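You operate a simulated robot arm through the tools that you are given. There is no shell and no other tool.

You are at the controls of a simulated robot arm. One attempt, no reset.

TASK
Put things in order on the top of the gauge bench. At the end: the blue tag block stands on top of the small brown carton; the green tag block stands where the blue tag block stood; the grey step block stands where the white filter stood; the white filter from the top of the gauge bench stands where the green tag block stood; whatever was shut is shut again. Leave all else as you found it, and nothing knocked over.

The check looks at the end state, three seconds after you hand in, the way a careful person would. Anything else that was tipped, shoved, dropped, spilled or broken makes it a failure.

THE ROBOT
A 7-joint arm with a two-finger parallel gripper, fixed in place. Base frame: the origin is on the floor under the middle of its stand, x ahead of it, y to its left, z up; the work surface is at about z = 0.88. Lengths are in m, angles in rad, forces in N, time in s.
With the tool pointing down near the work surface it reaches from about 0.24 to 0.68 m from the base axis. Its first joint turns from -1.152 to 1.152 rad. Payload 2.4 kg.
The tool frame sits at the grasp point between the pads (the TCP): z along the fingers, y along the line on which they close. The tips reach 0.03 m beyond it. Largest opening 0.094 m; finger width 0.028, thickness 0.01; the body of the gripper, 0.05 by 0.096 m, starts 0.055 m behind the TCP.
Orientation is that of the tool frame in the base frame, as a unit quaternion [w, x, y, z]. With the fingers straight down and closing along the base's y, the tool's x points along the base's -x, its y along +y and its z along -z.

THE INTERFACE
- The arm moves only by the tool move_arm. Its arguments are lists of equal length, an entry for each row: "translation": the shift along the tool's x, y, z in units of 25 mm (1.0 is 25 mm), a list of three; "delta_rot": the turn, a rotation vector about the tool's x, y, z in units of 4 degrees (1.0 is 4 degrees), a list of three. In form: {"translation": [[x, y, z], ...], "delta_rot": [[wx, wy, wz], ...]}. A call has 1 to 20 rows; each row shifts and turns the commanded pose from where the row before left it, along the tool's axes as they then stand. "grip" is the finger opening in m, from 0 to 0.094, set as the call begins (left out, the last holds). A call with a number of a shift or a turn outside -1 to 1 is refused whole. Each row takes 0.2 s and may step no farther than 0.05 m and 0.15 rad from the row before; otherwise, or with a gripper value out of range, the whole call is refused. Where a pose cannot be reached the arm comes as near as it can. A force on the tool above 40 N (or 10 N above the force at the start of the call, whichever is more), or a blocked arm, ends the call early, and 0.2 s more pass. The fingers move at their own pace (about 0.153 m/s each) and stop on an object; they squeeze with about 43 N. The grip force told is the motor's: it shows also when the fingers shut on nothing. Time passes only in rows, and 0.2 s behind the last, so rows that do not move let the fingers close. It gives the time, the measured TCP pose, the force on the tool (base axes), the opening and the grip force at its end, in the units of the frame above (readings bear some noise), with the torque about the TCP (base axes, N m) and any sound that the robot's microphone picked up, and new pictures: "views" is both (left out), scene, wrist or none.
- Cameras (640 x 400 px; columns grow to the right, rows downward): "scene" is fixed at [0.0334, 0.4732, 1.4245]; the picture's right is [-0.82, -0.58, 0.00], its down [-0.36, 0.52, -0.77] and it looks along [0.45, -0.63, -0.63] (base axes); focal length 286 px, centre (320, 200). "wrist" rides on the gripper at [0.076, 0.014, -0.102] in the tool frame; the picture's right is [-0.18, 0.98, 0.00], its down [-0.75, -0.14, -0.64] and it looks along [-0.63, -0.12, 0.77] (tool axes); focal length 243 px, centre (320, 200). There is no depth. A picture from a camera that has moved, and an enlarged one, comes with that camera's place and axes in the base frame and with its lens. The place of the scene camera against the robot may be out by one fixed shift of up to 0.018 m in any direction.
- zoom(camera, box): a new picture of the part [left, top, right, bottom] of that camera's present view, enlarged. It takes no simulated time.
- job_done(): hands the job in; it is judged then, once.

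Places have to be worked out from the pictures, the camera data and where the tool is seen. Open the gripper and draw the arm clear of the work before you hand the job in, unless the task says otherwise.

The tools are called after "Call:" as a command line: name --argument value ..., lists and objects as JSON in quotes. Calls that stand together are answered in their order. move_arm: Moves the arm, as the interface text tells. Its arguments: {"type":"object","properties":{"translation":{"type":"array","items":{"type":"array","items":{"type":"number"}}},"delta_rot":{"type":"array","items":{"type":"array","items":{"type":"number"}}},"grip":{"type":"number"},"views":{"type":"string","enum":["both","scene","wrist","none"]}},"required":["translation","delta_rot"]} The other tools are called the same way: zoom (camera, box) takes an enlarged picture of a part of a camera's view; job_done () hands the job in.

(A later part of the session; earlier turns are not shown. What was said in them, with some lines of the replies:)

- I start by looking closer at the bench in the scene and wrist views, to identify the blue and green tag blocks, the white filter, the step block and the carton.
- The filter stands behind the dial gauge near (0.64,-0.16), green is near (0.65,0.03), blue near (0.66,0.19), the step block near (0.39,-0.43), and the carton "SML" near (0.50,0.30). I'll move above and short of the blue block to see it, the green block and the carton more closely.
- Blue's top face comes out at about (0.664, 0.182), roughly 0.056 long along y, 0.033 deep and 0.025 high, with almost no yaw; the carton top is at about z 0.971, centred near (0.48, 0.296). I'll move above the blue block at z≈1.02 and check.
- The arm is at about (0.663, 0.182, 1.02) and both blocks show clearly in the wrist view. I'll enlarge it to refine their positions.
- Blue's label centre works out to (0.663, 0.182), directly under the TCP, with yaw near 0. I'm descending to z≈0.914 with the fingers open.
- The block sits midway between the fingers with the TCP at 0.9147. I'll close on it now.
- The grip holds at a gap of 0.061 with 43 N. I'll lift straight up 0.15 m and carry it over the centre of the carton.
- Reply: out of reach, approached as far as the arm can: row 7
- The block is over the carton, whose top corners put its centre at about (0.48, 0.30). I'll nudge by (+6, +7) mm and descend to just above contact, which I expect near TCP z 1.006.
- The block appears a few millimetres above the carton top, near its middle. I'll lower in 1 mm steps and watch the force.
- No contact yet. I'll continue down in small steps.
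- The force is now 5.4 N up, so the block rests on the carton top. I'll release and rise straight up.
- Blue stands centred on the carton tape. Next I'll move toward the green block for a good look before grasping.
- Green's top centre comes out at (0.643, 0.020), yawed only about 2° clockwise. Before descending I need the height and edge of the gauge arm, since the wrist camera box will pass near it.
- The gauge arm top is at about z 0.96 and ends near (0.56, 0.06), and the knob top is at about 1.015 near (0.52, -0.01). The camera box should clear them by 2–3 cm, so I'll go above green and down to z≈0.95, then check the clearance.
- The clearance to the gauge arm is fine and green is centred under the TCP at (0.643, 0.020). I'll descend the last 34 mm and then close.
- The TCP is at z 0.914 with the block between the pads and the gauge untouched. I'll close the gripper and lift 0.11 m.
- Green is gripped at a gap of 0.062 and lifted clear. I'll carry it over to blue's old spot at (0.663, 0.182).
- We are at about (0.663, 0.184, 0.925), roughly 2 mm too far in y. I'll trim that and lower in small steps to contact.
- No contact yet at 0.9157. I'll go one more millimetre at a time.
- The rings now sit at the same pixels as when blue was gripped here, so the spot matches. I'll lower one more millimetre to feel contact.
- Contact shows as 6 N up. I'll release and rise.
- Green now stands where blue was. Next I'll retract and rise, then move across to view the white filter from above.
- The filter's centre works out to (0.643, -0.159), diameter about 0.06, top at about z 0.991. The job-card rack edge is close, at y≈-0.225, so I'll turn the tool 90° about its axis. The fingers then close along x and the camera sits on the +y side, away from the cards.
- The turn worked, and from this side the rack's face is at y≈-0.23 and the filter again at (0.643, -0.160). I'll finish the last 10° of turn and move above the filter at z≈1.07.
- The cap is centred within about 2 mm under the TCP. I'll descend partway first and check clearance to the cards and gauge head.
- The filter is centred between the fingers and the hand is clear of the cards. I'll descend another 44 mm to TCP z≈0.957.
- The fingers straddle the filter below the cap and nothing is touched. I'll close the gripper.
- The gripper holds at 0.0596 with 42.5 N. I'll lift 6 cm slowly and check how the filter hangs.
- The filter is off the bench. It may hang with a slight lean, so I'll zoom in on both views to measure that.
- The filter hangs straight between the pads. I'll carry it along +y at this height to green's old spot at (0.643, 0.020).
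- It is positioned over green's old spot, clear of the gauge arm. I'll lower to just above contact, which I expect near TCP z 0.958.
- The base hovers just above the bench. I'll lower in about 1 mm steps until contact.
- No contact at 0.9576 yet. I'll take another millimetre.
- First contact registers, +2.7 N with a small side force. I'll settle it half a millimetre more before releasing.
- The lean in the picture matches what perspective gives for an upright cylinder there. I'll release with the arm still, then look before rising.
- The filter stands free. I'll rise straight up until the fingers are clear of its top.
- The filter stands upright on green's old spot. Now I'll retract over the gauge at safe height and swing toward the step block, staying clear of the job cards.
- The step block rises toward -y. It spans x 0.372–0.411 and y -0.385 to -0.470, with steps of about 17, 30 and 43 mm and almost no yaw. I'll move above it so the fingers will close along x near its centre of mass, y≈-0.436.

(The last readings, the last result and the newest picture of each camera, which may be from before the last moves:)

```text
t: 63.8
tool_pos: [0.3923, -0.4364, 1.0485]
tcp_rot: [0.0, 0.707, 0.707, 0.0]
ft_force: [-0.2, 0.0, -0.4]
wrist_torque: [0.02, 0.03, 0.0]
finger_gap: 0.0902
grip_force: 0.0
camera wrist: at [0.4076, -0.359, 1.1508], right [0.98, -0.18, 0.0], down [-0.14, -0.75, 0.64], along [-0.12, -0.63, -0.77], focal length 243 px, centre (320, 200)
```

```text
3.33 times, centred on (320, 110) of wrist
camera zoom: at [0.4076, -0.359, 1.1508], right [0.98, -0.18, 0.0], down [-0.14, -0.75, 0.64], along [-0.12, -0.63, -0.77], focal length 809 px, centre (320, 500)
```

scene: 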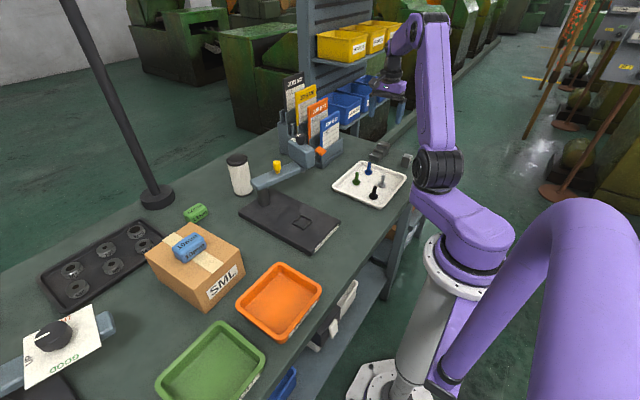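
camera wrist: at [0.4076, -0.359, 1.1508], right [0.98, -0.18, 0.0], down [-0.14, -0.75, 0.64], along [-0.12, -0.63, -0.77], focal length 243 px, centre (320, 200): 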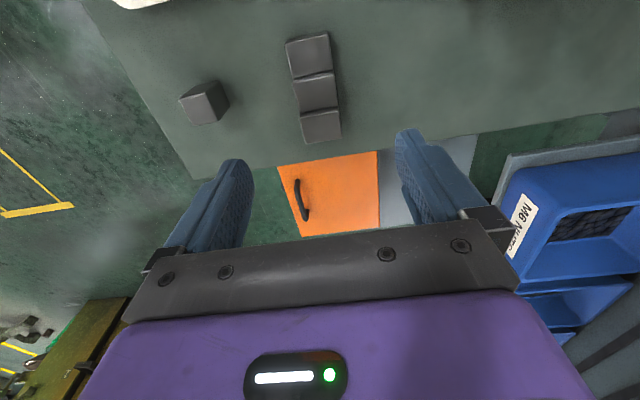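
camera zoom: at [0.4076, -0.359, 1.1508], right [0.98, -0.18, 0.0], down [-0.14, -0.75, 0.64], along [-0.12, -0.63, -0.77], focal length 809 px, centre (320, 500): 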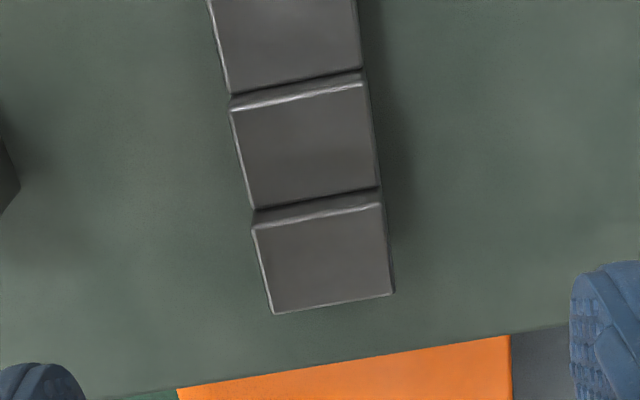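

The block's centreline is at x≈0.390 and its middle at y≈-0.4285, so I'll trim 2 mm and descend toward z≈0.93, then look before closing.

Call:
move_arm --translation '[[0, -0.08, 0.6], [0, 0, 0.8], [0, 0, 0.8], [0, 0, 0.8], [0, 0, 0.8], [0, 0, 0.6], [0, 0, 0.4], [0, 0, 0]]' --delta_rot '[[0, 0, 0], [0, 0, 0], [0, 0, 0], [0, 0, 0], [0, 0, 0], [0, 0, 0], [0, 0, 0], [0, 0, 0]]' --grip 0.08 --views "both"

```text
t: 65.6
tool_pos: [0.3903, -0.436, 0.9284]
tcp_rot: [0.0, 0.707, 0.707, 0.0]
ft_force: [1.3, -0.2, 0.6]
wrist_torque: [-0.01, 0.01, 0.01]
finger_gap: 0.0802
grip_force: 0.1
camera wrist: at [0.4058, -0.3579, 1.0304], right [0.98, -0.18, 0.0], down [-0.14, -0.75, 0.64], along [-0.12, -0.63, -0.77], focal length 243 px, centre (320, 200)
```

scene: 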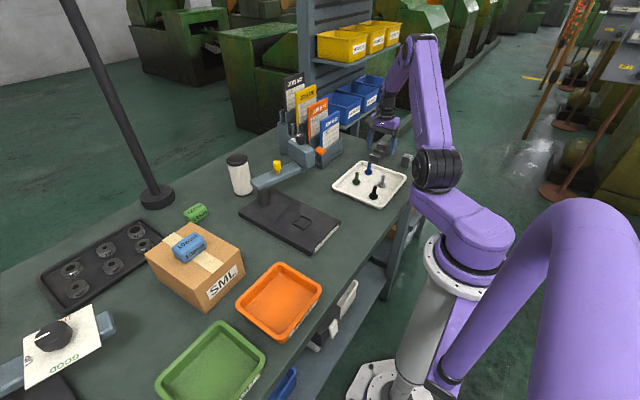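
wrist: 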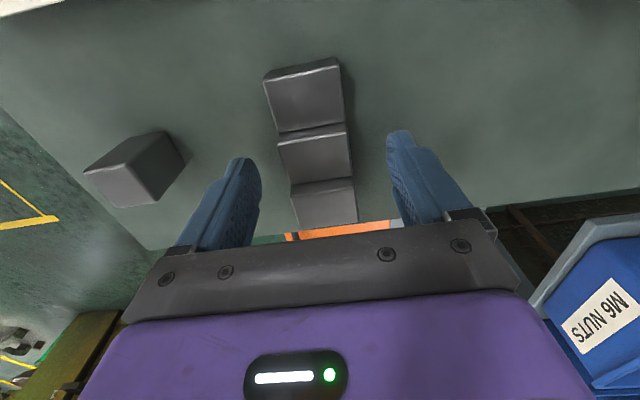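

The block lies between the fingers and nothing else is near. I'll descend the last 12 mm and close.

Call:
move_arm --translation '[[0, 0, 0.3], [0, 0, 0.2], [0, 0, 0]]' --delta_rot '[[0, 0, 0], [0, 0, 0], [0, 0, 0]]' --grip 0.08 --views "none"

Call:
move_arm --translation '[[0, 0, 0], [0, 0, 0], [0, 0, 0], [0, 0, 0]]' --delta_rot '[[0, 0, 0], [0, 0, 0], [0, 0, 0], [0, 0, 0]]' --grip 0.01 --views "both"

```text
t: 66.4
tool_pos: [0.3906, -0.4361, 0.9171]
tcp_rot: [0.0, 0.707, 0.707, 0.0]
ft_force: [-0.2, 0.1, -0.4]
wrist_torque: [0.0, 0.0, 0.02]
finger_gap: 0.0798
grip_force: 0.0
```

```text
t: 67.4
tool_pos: [0.3915, -0.4361, 0.9169]
tcp_rot: [0.0, 0.707, 0.707, 0.0]
ft_force: [-4.9, -0.6, 1.2]
wrist_torque: [0.32, 0.09, 0.29]
finger_gap: 0.0441
grip_force: 43.2
camera wrist: at [0.4059, -0.3579, 1.0192], right [0.98, -0.18, 0.0], down [-0.14, -0.75, 0.64], along [-0.12, -0.63, -0.77], focal length 243 px, centre (320, 200)
```

scene: 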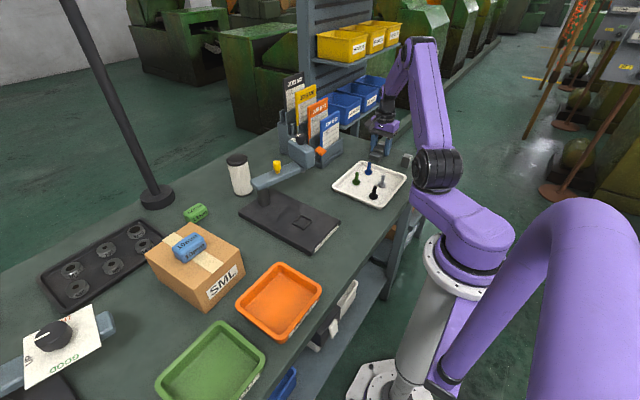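
wrist: 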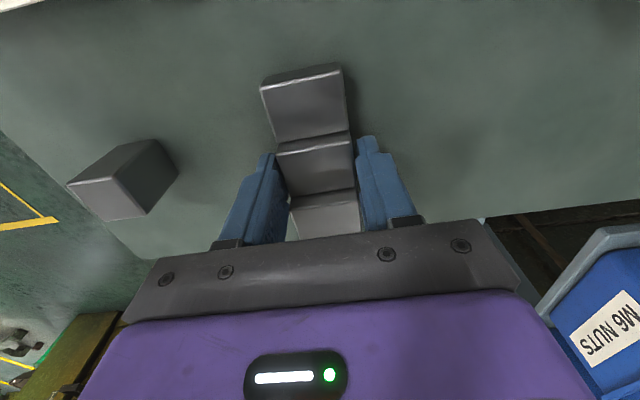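

The fingers stopped at 0.044 with a small sideways force, slightly wider than I measured. I'll zoom to see whether the block has twisted between the pads.

Call:
zoom --camera "wrist" --box '[216, 50, 424, 250]'

Call:
zoom --camera "scene" --box '[345, 110, 441, 170]'

```text
2.00 times, centred on (320, 150) of wrist
camera zoom: at [0.4059, -0.3579, 1.0192], right [0.98, -0.18, 0.0], down [-0.14, -0.75, 0.64], along [-0.12, -0.63, -0.77], focal length 485 px, centre (320, 300)
```

zoom: 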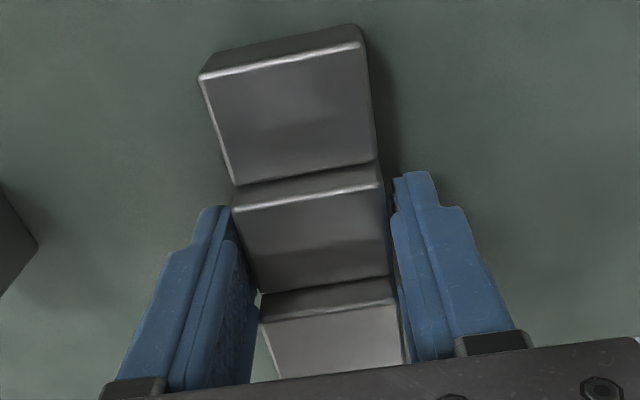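

```text
6.67 times, centred on (393, 140) of scene
camera zoom: at [0.0332, 0.4732, 1.4245], right [-0.82, -0.58, 0.0], down [-0.36, 0.52, -0.77], along [0.45, -0.63, -0.63], focal length 1909 px, centre (-167, 600)
```

zoom: 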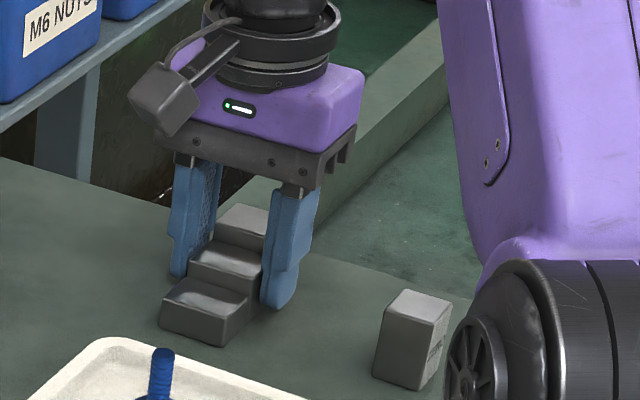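

The edges still run parallel to the tool, so the grip is square and the block is simply a bit wider than estimated. I'll lift gently and check.

Call:
move_arm --translation '[[0, 0, -0.2], [0, 0, -0.4], [0, 0, -0.6], [0, 0, -0.8], [0, 0, 0]]' --delta_rot '[[0, 0, 0], [0, 0, 0], [0, 0, 0], [0, 0, 0], [0, 0, 0]]' --views "both"

Call:
zoom --camera "wrist" --box '[216, 50, 424, 250]'

Call:
zoom --camera "scene" --box '[345, 90, 441, 170]'

```text
t: 68.6
tool_pos: [0.3901, -0.4366, 0.9671]
tcp_rot: [0.0, 0.707, 0.707, 0.0]
ft_force: [-0.8, 0.0, -6.1]
wrist_torque: [0.04, 0.01, 0.01]
finger_gap: 0.0437
grip_force: 42.3
camera wrist: at [0.4048, -0.3587, 1.069], right [0.98, -0.18, 0.0], down [-0.14, -0.75, 0.64], along [-0.12, -0.63, -0.77], focal length 243 px, centre (320, 200)
```

scene: 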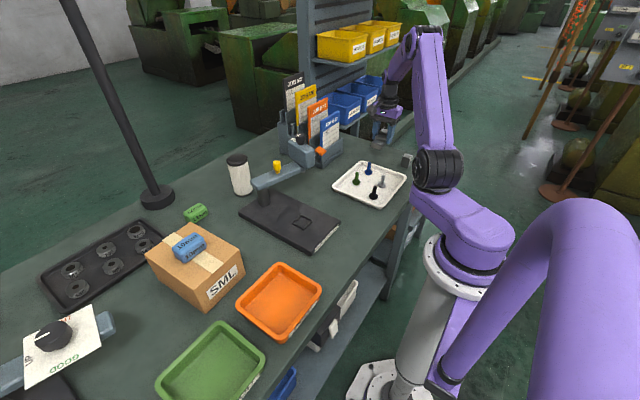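
wrist: 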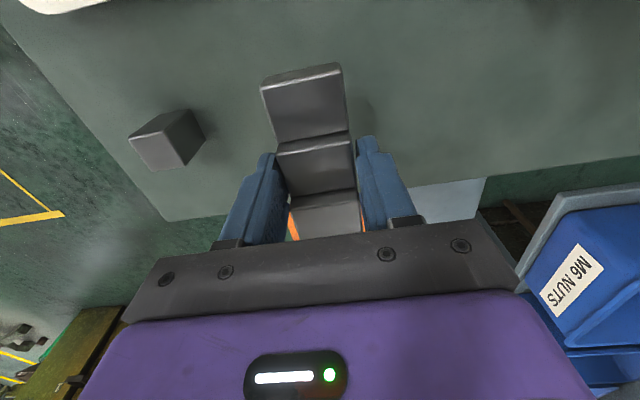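

```text
2.00 times, centred on (320, 150) of wrist
camera zoom: at [0.4048, -0.3587, 1.069], right [0.98, -0.18, 0.0], down [-0.14, -0.75, 0.64], along [-0.12, -0.63, -0.77], focal length 485 px, centre (320, 300)
```

zoom: 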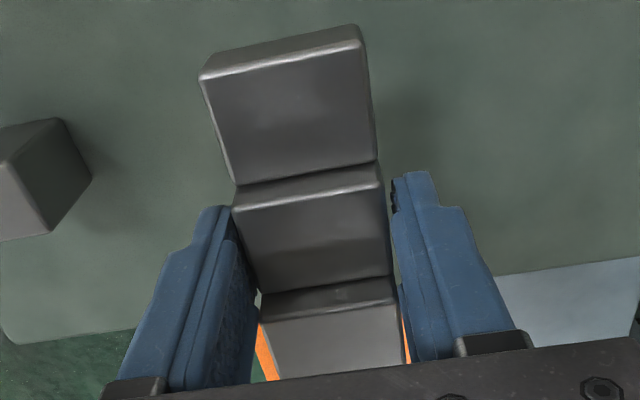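

```text
5.00 times, centred on (393, 130) of scene
camera zoom: at [0.0335, 0.4731, 1.4245], right [-0.82, -0.58, 0.0], down [-0.36, 0.52, -0.77], along [0.45, -0.63, -0.63], focal length 1432 px, centre (-45, 550)
```

zoom: 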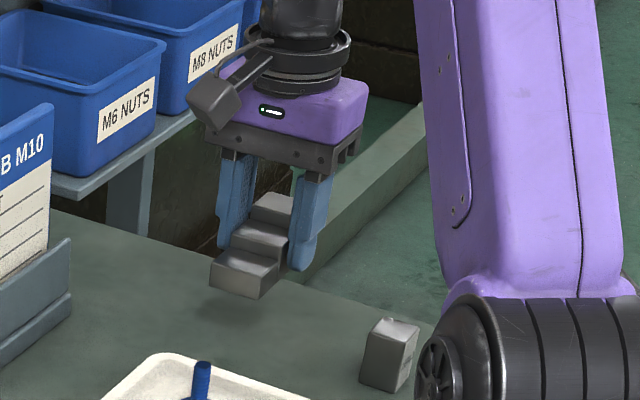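

The block (about 0.6 kg) hangs level. To avoid the cards I'll lift, swing back over the tray toward (0.40, -0.12) while rising to z≈1.16, well above the gauge knob at about 1.07.

Call:
move_arm --translation '[[0, 0, -0.8], [0, 0, -0.8], [0, 0, -0.8], [0, 0, -0.8], [0, 0, -0.8], [0.9036, 0.027, -0.266], [0.9036, 0.027, -0.266], [0.9036, 0.027, -0.266], [0.9036, 0.027, -0.266], [0.9036, 0.027, -0.266], [0.9036, 0.027, -0.266], [0.9036, 0.027, -0.266], [0.9036, 0.027, -0.266], [0.9036, 0.027, -0.266], [0.9036, 0.027, -0.266], [0.9036, 0.027, -0.266], [0.9036, 0.027, -0.266], [0.9036, 0.027, -0.266], [0.9036, 0.027, -0.266], [0, 0, 0]]' --delta_rot '[[0, 0, 0], [0, 0, 0], [0, 0, 0], [0, 0, 0], [0, 0, 0], [0, 0, 0], [0, 0, 0], [0, 0, 0], [0, 0, 0], [0, 0, 0], [0, 0, 0], [0, 0, 0], [0, 0, 0], [0, 0, 0], [0, 0, 0], [0, 0, 0], [0, 0, 0], [0, 0, 0], [0, 0, 0], [0, 0, 0]]' --views "both"

```text
t: 72.8
tool_pos: [0.403, -0.1179, 1.1629]
tcp_rot: [-0.001, 0.708, 0.707, 0.0]
ft_force: [-0.9, 0.4, -5.3]
wrist_torque: [0.02, 0.02, -0.03]
finger_gap: 0.0439
grip_force: 43.2
camera wrist: at [0.4179, -0.04, 1.2652], right [0.98, -0.19, 0.0], down [-0.14, -0.75, 0.64], along [-0.12, -0.63, -0.77], focal length 243 px, centre (320, 200)
```

scene: 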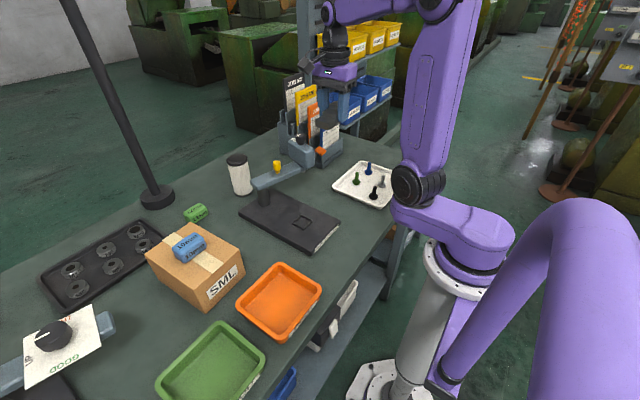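
wrist: 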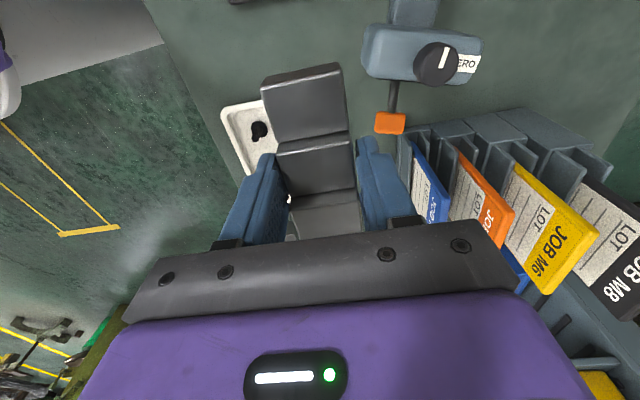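

The view confirms the card tops reach about z 1.12 and all sit beyond y≈-0.23. I'll go out in +x above the gauge head at y≈-0.12, then descend diagonally to (0.641, -0.14, 1.10).

Call:
move_arm --translation '[[0, 0.89, 0], [0, 0.89, 0], [0, 0.89, 0], [0, 0.89, 0], [0, 0.89, 0], [0, 0.89, 0], [0, 0.89, 0], [0, 0.89, 0], [-0.2, 0.61, 0.6], [-0.2, 0.61, 0.6], [-0.2, 0.61, 0.6], [-0.2, 0.61, 0.6], [0, 0, 0]]' --delta_rot '[[0, 0, 0], [0, 0, 0], [0, 0, 0], [0, 0, 0], [0, 0, 0], [0, 0, 0], [0, 0, 0], [0, 0, 0], [0, 0, 0], [0, 0, 0], [0, 0, 0], [0, 0, 0], [0, 0, 0]]' --views "both"

Call:
zoom --camera "scene" --box '[220, 40, 380, 180]'

```text
t: 75.6
tool_pos: [0.636, -0.1401, 1.0998]
tcp_rot: [0.0, 0.707, 0.707, 0.0]
ft_force: [-0.1, 0.3, -5.1]
wrist_torque: [0.02, -0.01, 0.04]
finger_gap: 0.0442
grip_force: 43.2
camera wrist: at [0.6515, -0.0626, 1.2017], right [0.98, -0.18, 0.0], down [-0.14, -0.75, 0.64], along [-0.12, -0.63, -0.77], focal length 243 px, centre (320, 200)
```

scene: 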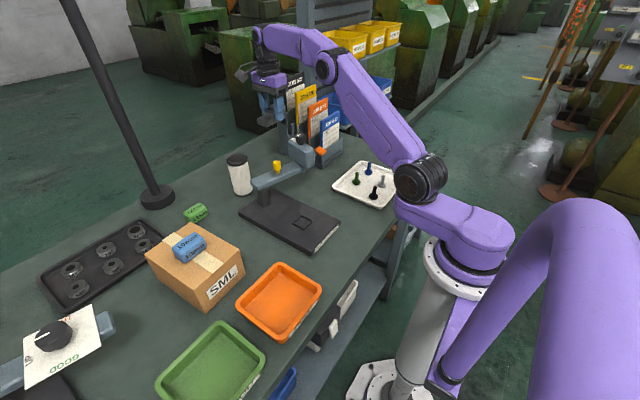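
wrist: 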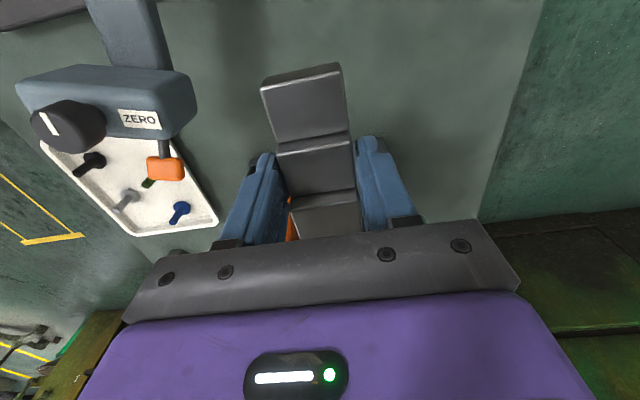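

```text
2.86 times, centred on (300, 110) of scene
camera zoom: at [0.0335, 0.4732, 1.4245], right [-0.82, -0.58, 0.0], down [-0.36, 0.52, -0.77], along [0.45, -0.63, -0.63], focal length 818 px, centre (377, 457)
```

zoom: 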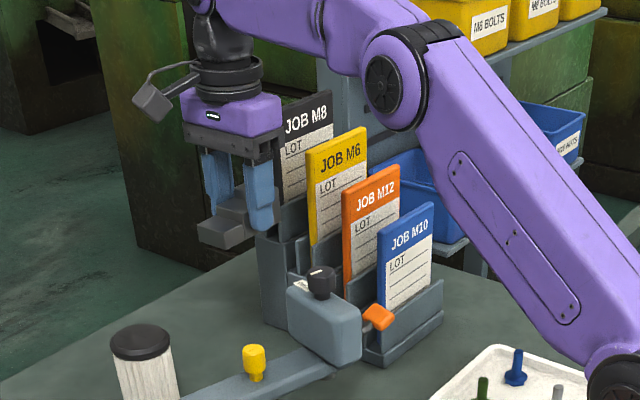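

It is at (0.637, -0.140, 1.10), clear of the gauge and cards. I'll shift to the filter's old spot, with TCP at y≈-0.1685 so the block's middle lands at -0.160, and descend to z≈1.00 before checking.

Call:
move_arm --translation '[[-0.57, 0.08, 0], [-0.57, 0.07, 0], [0, 0, 0.7], [0, 0, 0.8], [0, 0, 0.8], [0, 0, 0.8], [0, 0, 0.7], [0, 0, 0]]' --delta_rot '[[0, 0, 0], [0, 0, 0], [0, 0, 0], [0, 0, 0], [0, 0, 0], [0, 0, 0], [0, 0, 0], [0, 0, 0]]' --views "both"

Call:
zoom --camera "scene" --box '[220, 60, 380, 180]'

Call:
zoom --camera "wrist" --box '[200, 50, 440, 250]'

```text
t: 77.4
tool_pos: [0.6439, -0.1669, 1.0052]
tcp_rot: [0.001, 0.707, 0.707, 0.0]
ft_force: [-0.2, 0.3, -5.6]
wrist_torque: [-0.01, -0.02, 0.02]
finger_gap: 0.0439
grip_force: 42.6
camera wrist: at [0.6583, -0.0888, 1.1077], right [0.98, -0.18, 0.0], down [-0.14, -0.75, 0.64], along [-0.12, -0.63, -0.77], focal length 243 px, centre (320, 200)
```

scene: 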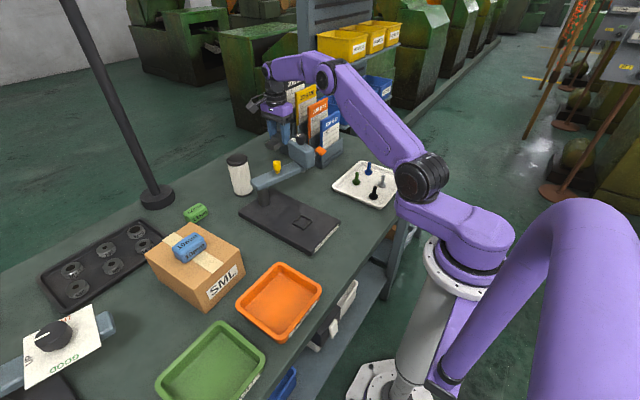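
wrist: 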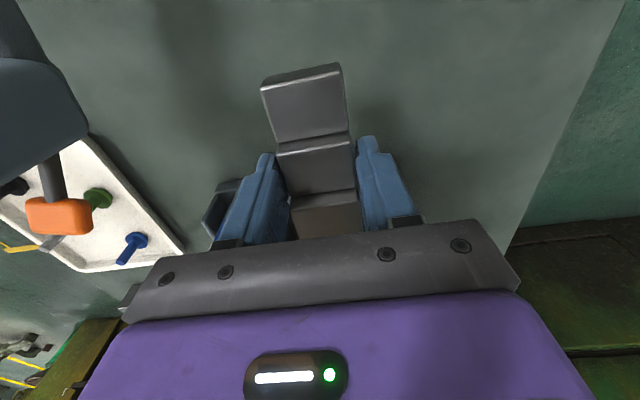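

```text
3.33 times, centred on (300, 120) of scene
camera zoom: at [0.0335, 0.4732, 1.4245], right [-0.82, -0.58, 0.0], down [-0.36, 0.52, -0.77], along [0.45, -0.63, -0.63], focal length 954 px, centre (387, 467)
```

zoom: 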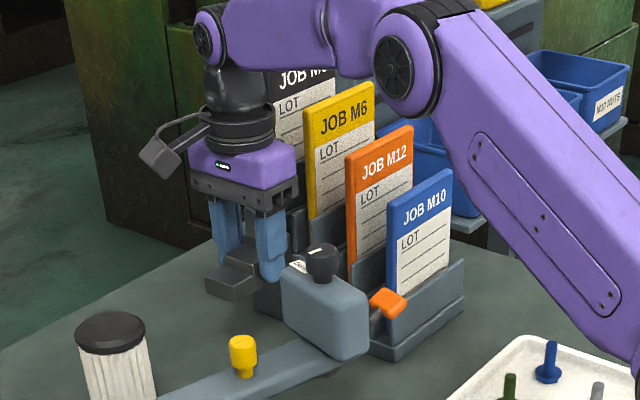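

```text
2.00 times, centred on (320, 150) of wrist
camera zoom: at [0.6583, -0.0888, 1.1077], right [0.98, -0.18, 0.0], down [-0.14, -0.75, 0.64], along [-0.12, -0.63, -0.77], focal length 485 px, centre (320, 300)
```

zoom: 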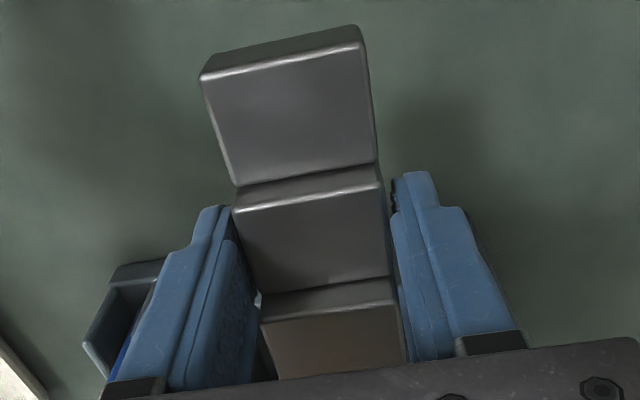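

The TCP is at about (0.643, -0.167) with good clearance to the rack. I'll trim 2 mm and lower to just above the bench.

Call:
move_arm --translation '[[-0.07, -0.07, 0.5], [0, 0, 0.6], [0, 0, 0.6], [0, 0, 0.6], [0, 0, 0.5], [0, 0, 0.3], [0, 0, 0.1], [0, 0, 0]]' --delta_rot '[[0, 0, 0], [0, 0, 0], [0, 0, 0], [0, 0, 0], [0, 0, 0], [0, 0, 0], [0, 0, 0], [0, 0, 0]]' --views "both"

Call:
zoom --camera "scene" --box '[220, 80, 380, 200]'

```text
t: 79.2
tool_pos: [0.64, -0.1683, 0.9244]
tcp_rot: [0.0, 0.708, 0.707, 0.0]
ft_force: [-0.8, 0.6, -5.9]
wrist_torque: [0.01, 0.02, 0.01]
finger_gap: 0.0441
grip_force: 43.0
camera wrist: at [0.6561, -0.0908, 1.0262], right [0.98, -0.18, 0.0], down [-0.14, -0.75, 0.64], along [-0.12, -0.63, -0.77], focal length 243 px, centre (320, 200)
```

scene: 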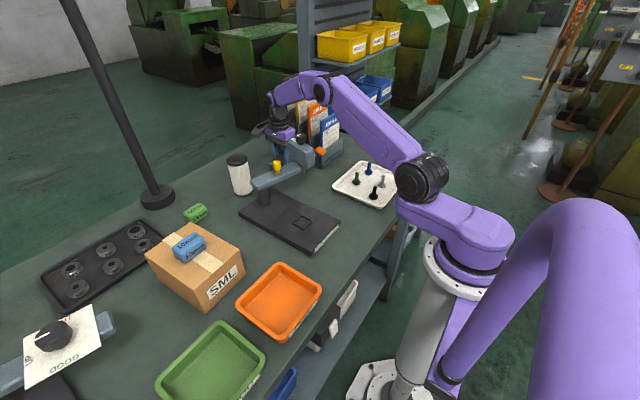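
wrist: 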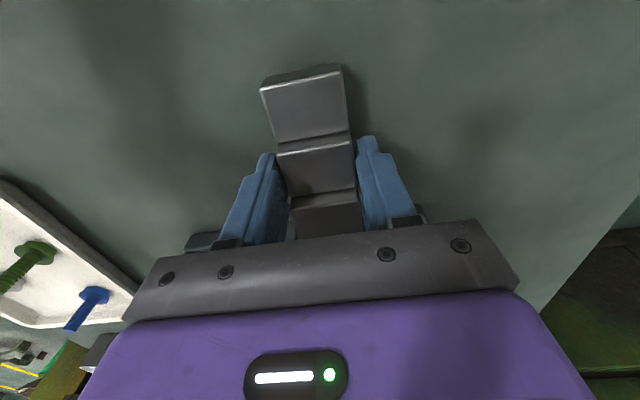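

```text
3.33 times, centred on (300, 140) of scene
camera zoom: at [0.0335, 0.4732, 1.4245], right [-0.82, -0.58, 0.0], down [-0.36, 0.52, -0.77], along [0.45, -0.63, -0.63], focal length 954 px, centre (387, 400)
```

zoom: 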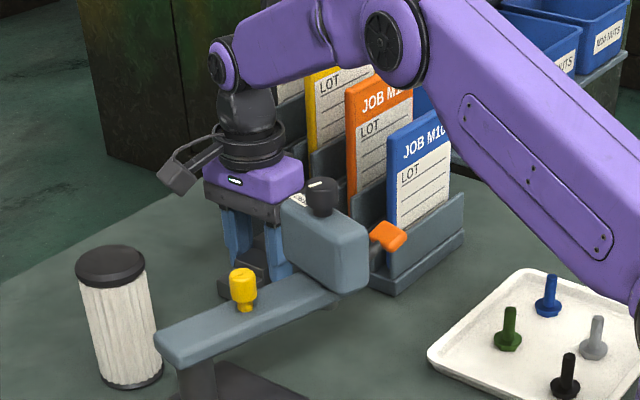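

Forces show only the block's weight, so nothing is touched. I'll lower in fine steps to contact, expected near 0.9165.

Call:
move_arm --translation '[[0, 0, 0.12], [0, 0, 0.08], [0, 0, 0.04], [0, 0, 0]]' --delta_rot '[[0, 0, 0], [0, 0, 0], [0, 0, 0], [0, 0, 0]]' --views "none"

```text
t: 80.2
tool_pos: [0.6391, -0.1691, 0.9177]
tcp_rot: [0.0, 0.708, 0.707, 0.0]
ft_force: [-0.4, 0.8, -6.6]
wrist_torque: [0.01, 0.04, -0.01]
finger_gap: 0.0439
grip_force: 43.2
```

Call:
move_arm --translation '[[0, 0, 0.04], [0, 0, 0]]' --delta_rot '[[0, 0, 0], [0, 0, 0]]' --views "none"

```text
t: 80.8
tool_pos: [0.6402, -0.1691, 0.9188]
tcp_rot: [0.001, 0.707, 0.707, -0.001]
ft_force: [0.5, 0.1, -5.1]
wrist_torque: [0.03, 0.02, 0.0]
finger_gap: 0.0439
grip_force: 42.0
```

Still only the weight shows. I'll continue down a millimetre at a time.

Call:
move_arm --translation '[[0, 0, 0.04], [0, 0, 0]]' --delta_rot '[[0, 0, 0], [0, 0, 0]]' --views "none"

```text
t: 81.4
tool_pos: [0.6406, -0.1698, 0.9177]
tcp_rot: [0.0, 0.707, 0.707, 0.001]
ft_force: [0.0, 0.1, -6.0]
wrist_torque: [0.0, 0.03, 0.01]
finger_gap: 0.0441
grip_force: 43.6
```

Call:
move_arm --translation '[[0, 0, 0.04], [0, 0, 0]]' --delta_rot '[[0, 0, 0], [0, 0, 0]]' --views "none"

```text
t: 82.0
tool_pos: [0.6414, -0.1705, 0.9173]
tcp_rot: [0.0, 0.707, 0.707, 0.0]
ft_force: [-1.1, 0.0, -1.5]
wrist_torque: [0.23, -0.05, 0.02]
finger_gap: 0.0442
grip_force: 43.0
```

Contact is beginning, since the load dropped from -6 to -1.5 N. I'll go one more small step to seat it.

Call:
move_arm --translation '[[0, 0, 0.03], [0, 0, 0]]' --delta_rot '[[0, 0, 0], [0, 0, 0]]' --views "wrist"

```text
t: 82.6
tool_pos: [0.6409, -0.1696, 0.9161]
tcp_rot: [0.001, 0.708, 0.707, 0.001]
ft_force: [-7.4, 1.5, 12.5]
wrist_torque: [0.81, -0.12, 0.19]
finger_gap: 0.0442
grip_force: 43.4
camera wrist: at [0.6556, -0.0921, 1.019], right [0.98, -0.18, 0.0], down [-0.14, -0.75, 0.64], along [-0.12, -0.63, -0.77], focal length 243 px, centre (320, 200)
```

wrist: 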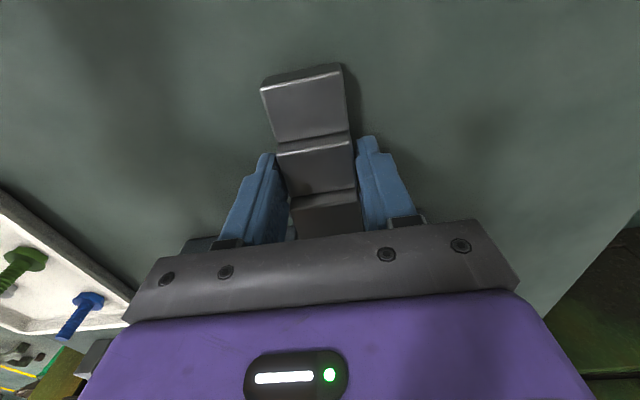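

The block is seated firmly, at 12.5 N. I'll ease half a millimetre and open the fingers with the arm otherwise still.

Call:
move_arm --translation '[[0, 0, -0.02], [0, 0, 0]]' --delta_rot '[[0, 0, 0], [0, 0, 0]]' --views "none"

Call:
move_arm --translation '[[0, 0, 0], [0, 0, 0], [0, 0, 0], [0, 0, 0]]' --delta_rot '[[0, 0, 0], [0, 0, 0], [0, 0, 0], [0, 0, 0]]' --grip 0.08 --views "both"

```text
t: 83.2
tool_pos: [0.641, -0.17, 0.917]
tcp_rot: [0.001, 0.708, 0.707, 0.001]
ft_force: [-5.0, -0.7, 14.8]
wrist_torque: [0.59, -0.18, 0.03]
finger_gap: 0.044
grip_force: 43.2
```

```text
t: 84.2
tool_pos: [0.641, -0.169, 0.9161]
tcp_rot: [0.0, 0.707, 0.707, 0.0]
ft_force: [0.1, -0.1, -0.1]
wrist_torque: [-0.03, 0.01, 0.01]
finger_gap: 0.08
grip_force: 0.1
camera wrist: at [0.6558, -0.0914, 1.018], right [0.98, -0.18, 0.0], down [-0.14, -0.75, 0.64], along [-0.12, -0.63, -0.77], focal length 243 px, centre (320, 200)
```

scene: 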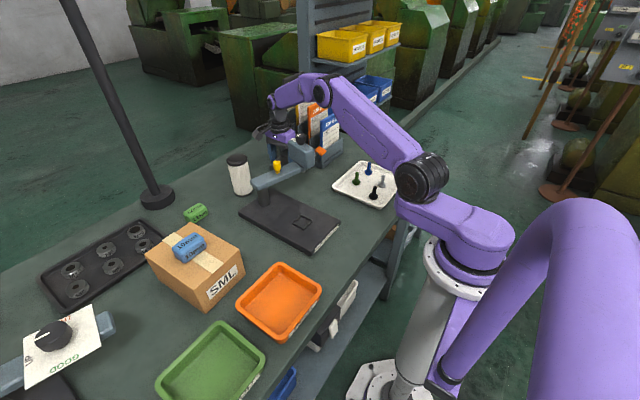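
wrist: 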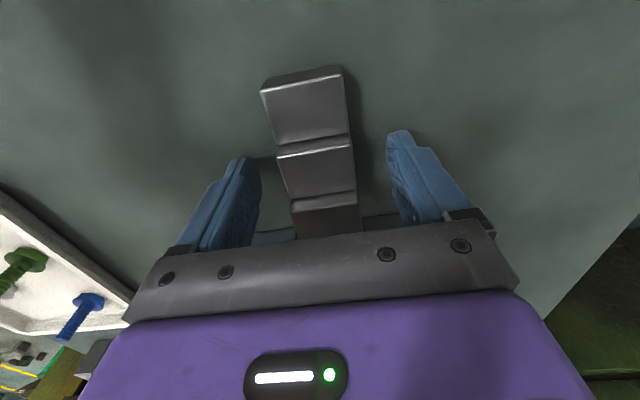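

Released, and the block stands flat on the filter's old spot. I'll rise straight up, then retract above the gauge.

Call:
move_arm --translation '[[0, 0, -0.4], [0, 0, -0.6], [0, 0, -0.8], [0, 0, -0.8], [0, 0, -0.8], [0, 0, -0.8], [0, 0, -0.8], [0, 0, -0.8], [0.2, -0.6, -0.6], [0.2, -0.6, -0.6], [0.2, -0.6, -0.6], [0.2, -0.6, -0.6], [0.2, -0.6, -0.6], [0.2, -0.6, -0.6], [0, 0, 0]]' --delta_rot '[[0, 0, 0], [0, 0, 0], [0, 0, 0], [0, 0, 0], [0, 0, 0], [0, 0, 0], [0, 0, 0], [0, 0, 0], [0, 0, 0], [0, 0, 0], [0, 0, 0], [0, 0, 0], [0, 0, 0], [0, 0, 0], [0, 0, 0]]' --grip 0.08 --views "both"

```text
t: 87.4
tool_pos: [0.5519, -0.1402, 1.1482]
tcp_rot: [0.001, 0.707, 0.707, 0.0]
ft_force: [-1.1, 0.6, -0.2]
wrist_torque: [0.01, 0.02, -0.01]
finger_gap: 0.0799
grip_force: 0.1
camera wrist: at [0.5665, -0.062, 1.25], right [0.98, -0.18, 0.0], down [-0.14, -0.75, 0.64], along [-0.12, -0.63, -0.77], focal length 243 px, centre (320, 200)
```

scene: 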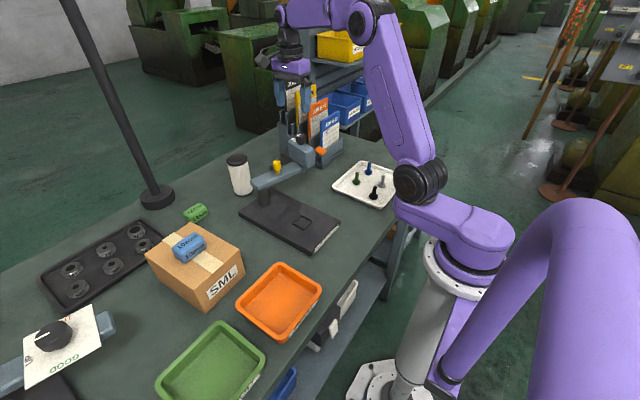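
wrist: 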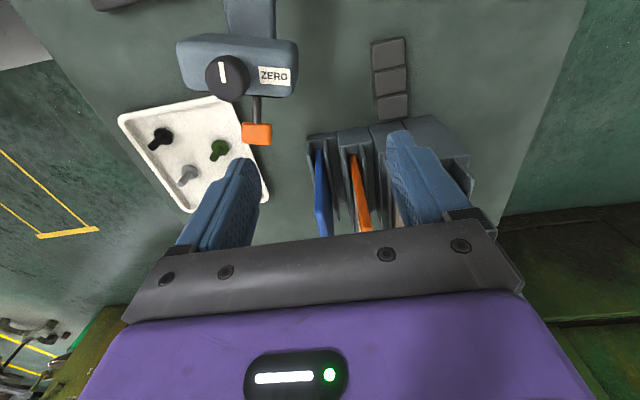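

The step block's middle measures (0.641, -0.161), right on the filter's old spot. I'll retract toward the starting pose and open the gripper fully to inspect everything.

Call:
move_arm --translation '[[0.05, -0.85, -0.25], [0.05, -0.85, -0.25], [0, -0.85, -0.25], [0, -0.85, -0.25], [0, -0.85, -0.25], [0, -0.85, -0.25], [0, -0.85, -0.25], [0, -0.85, -0.25], [0, 0, 0]]' --delta_rot '[[0, 0, 0], [0, 0, 0], [0, 0, 0], [0, 0, 0], [0, 0, 0], [0, 0, 0], [0, 0, 0], [0, 0, 0], [0, 0, 0]]' --grip 0.094 --views "both"

Call:
zoom --camera "scene" --box '[220, 60, 420, 260]'

Call:
zoom --camera "scene" --box '[20, 160, 260, 310]'

Call:
zoom --camera "scene" --box '[225, 110, 345, 185]'

```text
t: 89.4
tool_pos: [0.3792, -0.136, 1.2005]
tcp_rot: [0.0, 0.708, 0.706, 0.0]
ft_force: [-0.3, -0.3, -0.1]
wrist_torque: [0.0, 0.02, 0.01]
finger_gap: 0.0941
grip_force: 0.1
camera wrist: at [0.3951, -0.0584, 1.3034], right [0.98, -0.19, 0.0], down [-0.14, -0.75, 0.64], along [-0.12, -0.63, -0.77], focal length 243 px, centre (320, 200)
```

scene: 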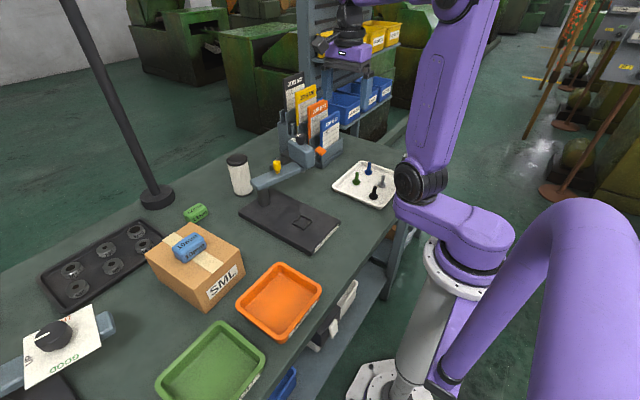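
wrist: 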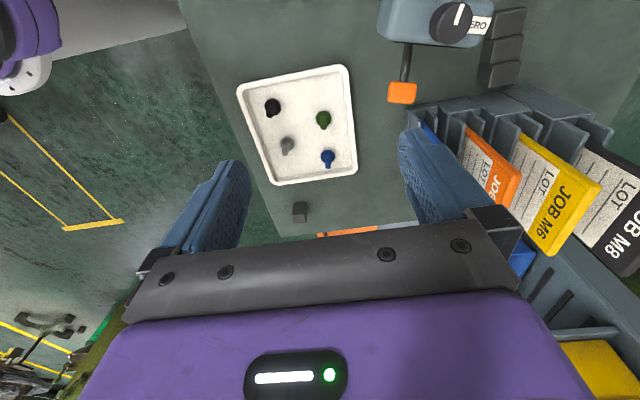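

```text
2.00 times, centred on (320, 160) of scene
camera zoom: at [0.0334, 0.4732, 1.4245], right [-0.82, -0.58, 0.0], down [-0.36, 0.52, -0.77], along [0.45, -0.63, -0.63], focal length 573 px, centre (320, 280)
```

zoom: 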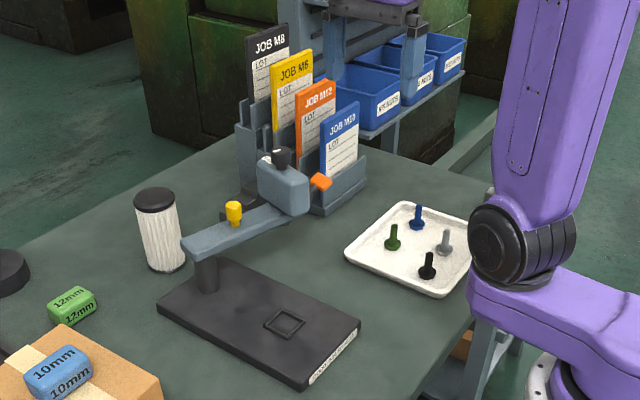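

```text
2.67 times, centred on (140, 235) of scene
camera zoom: at [0.0334, 0.4732, 1.4245], right [-0.82, -0.58, 0.0], down [-0.36, 0.52, -0.77], along [0.45, -0.63, -0.63], focal length 764 px, centre (800, 107)
```

zoom: 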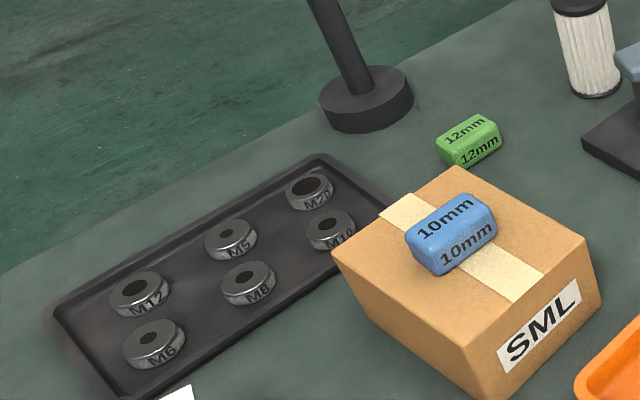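

```text
5.33 times, centred on (285, 148) of scene
camera zoom: at [0.0334, 0.4732, 1.4245], right [-0.82, -0.58, 0.0], down [-0.36, 0.52, -0.77], along [0.45, -0.63, -0.63], focal length 1527 px, centre (507, 480)
```

zoom: 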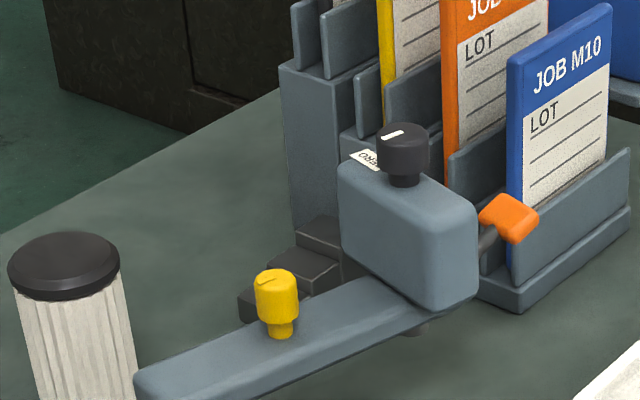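

All four pieces are in place and upright:
- Blue is on the carton.
- Green is where blue was.
- The filter is at (0.643, 0.021), where green was.
- The step block is at (0.641, -0.161), where the filter was.

The carton, gauge, cards and trays look unmoved, nothing was opened, and the gripper is open and clear, so I'm handing the job in.

Call:
job_done

```text
The job is handed in.
```

I've handed the job in with all four pieces standing where the task asked. I don't have the result of the check.

| Piece | Where it stands now | How it was placed |
|---|---|---|
| Blue tag block | On top of the small brown carton, near its middle | Lowered until it touched, then released |
| Green tag block | Where the blue block stood | Landmarks in the wrist view matched those seen when blue was picked up |
| White filter | Where the green block stood, about 1 mm off by my estimate | Upright |
| Grey step block | Where the filter stood, about 1–2 mm off by my estimate | Same way round as found |

In the last pictures the carton, gauge, job cards and trays looked unmoved and nothing was knocked over. I opened nothing, so there was nothing to shut again. The gripper is open and the arm is drawn back close to where it started.
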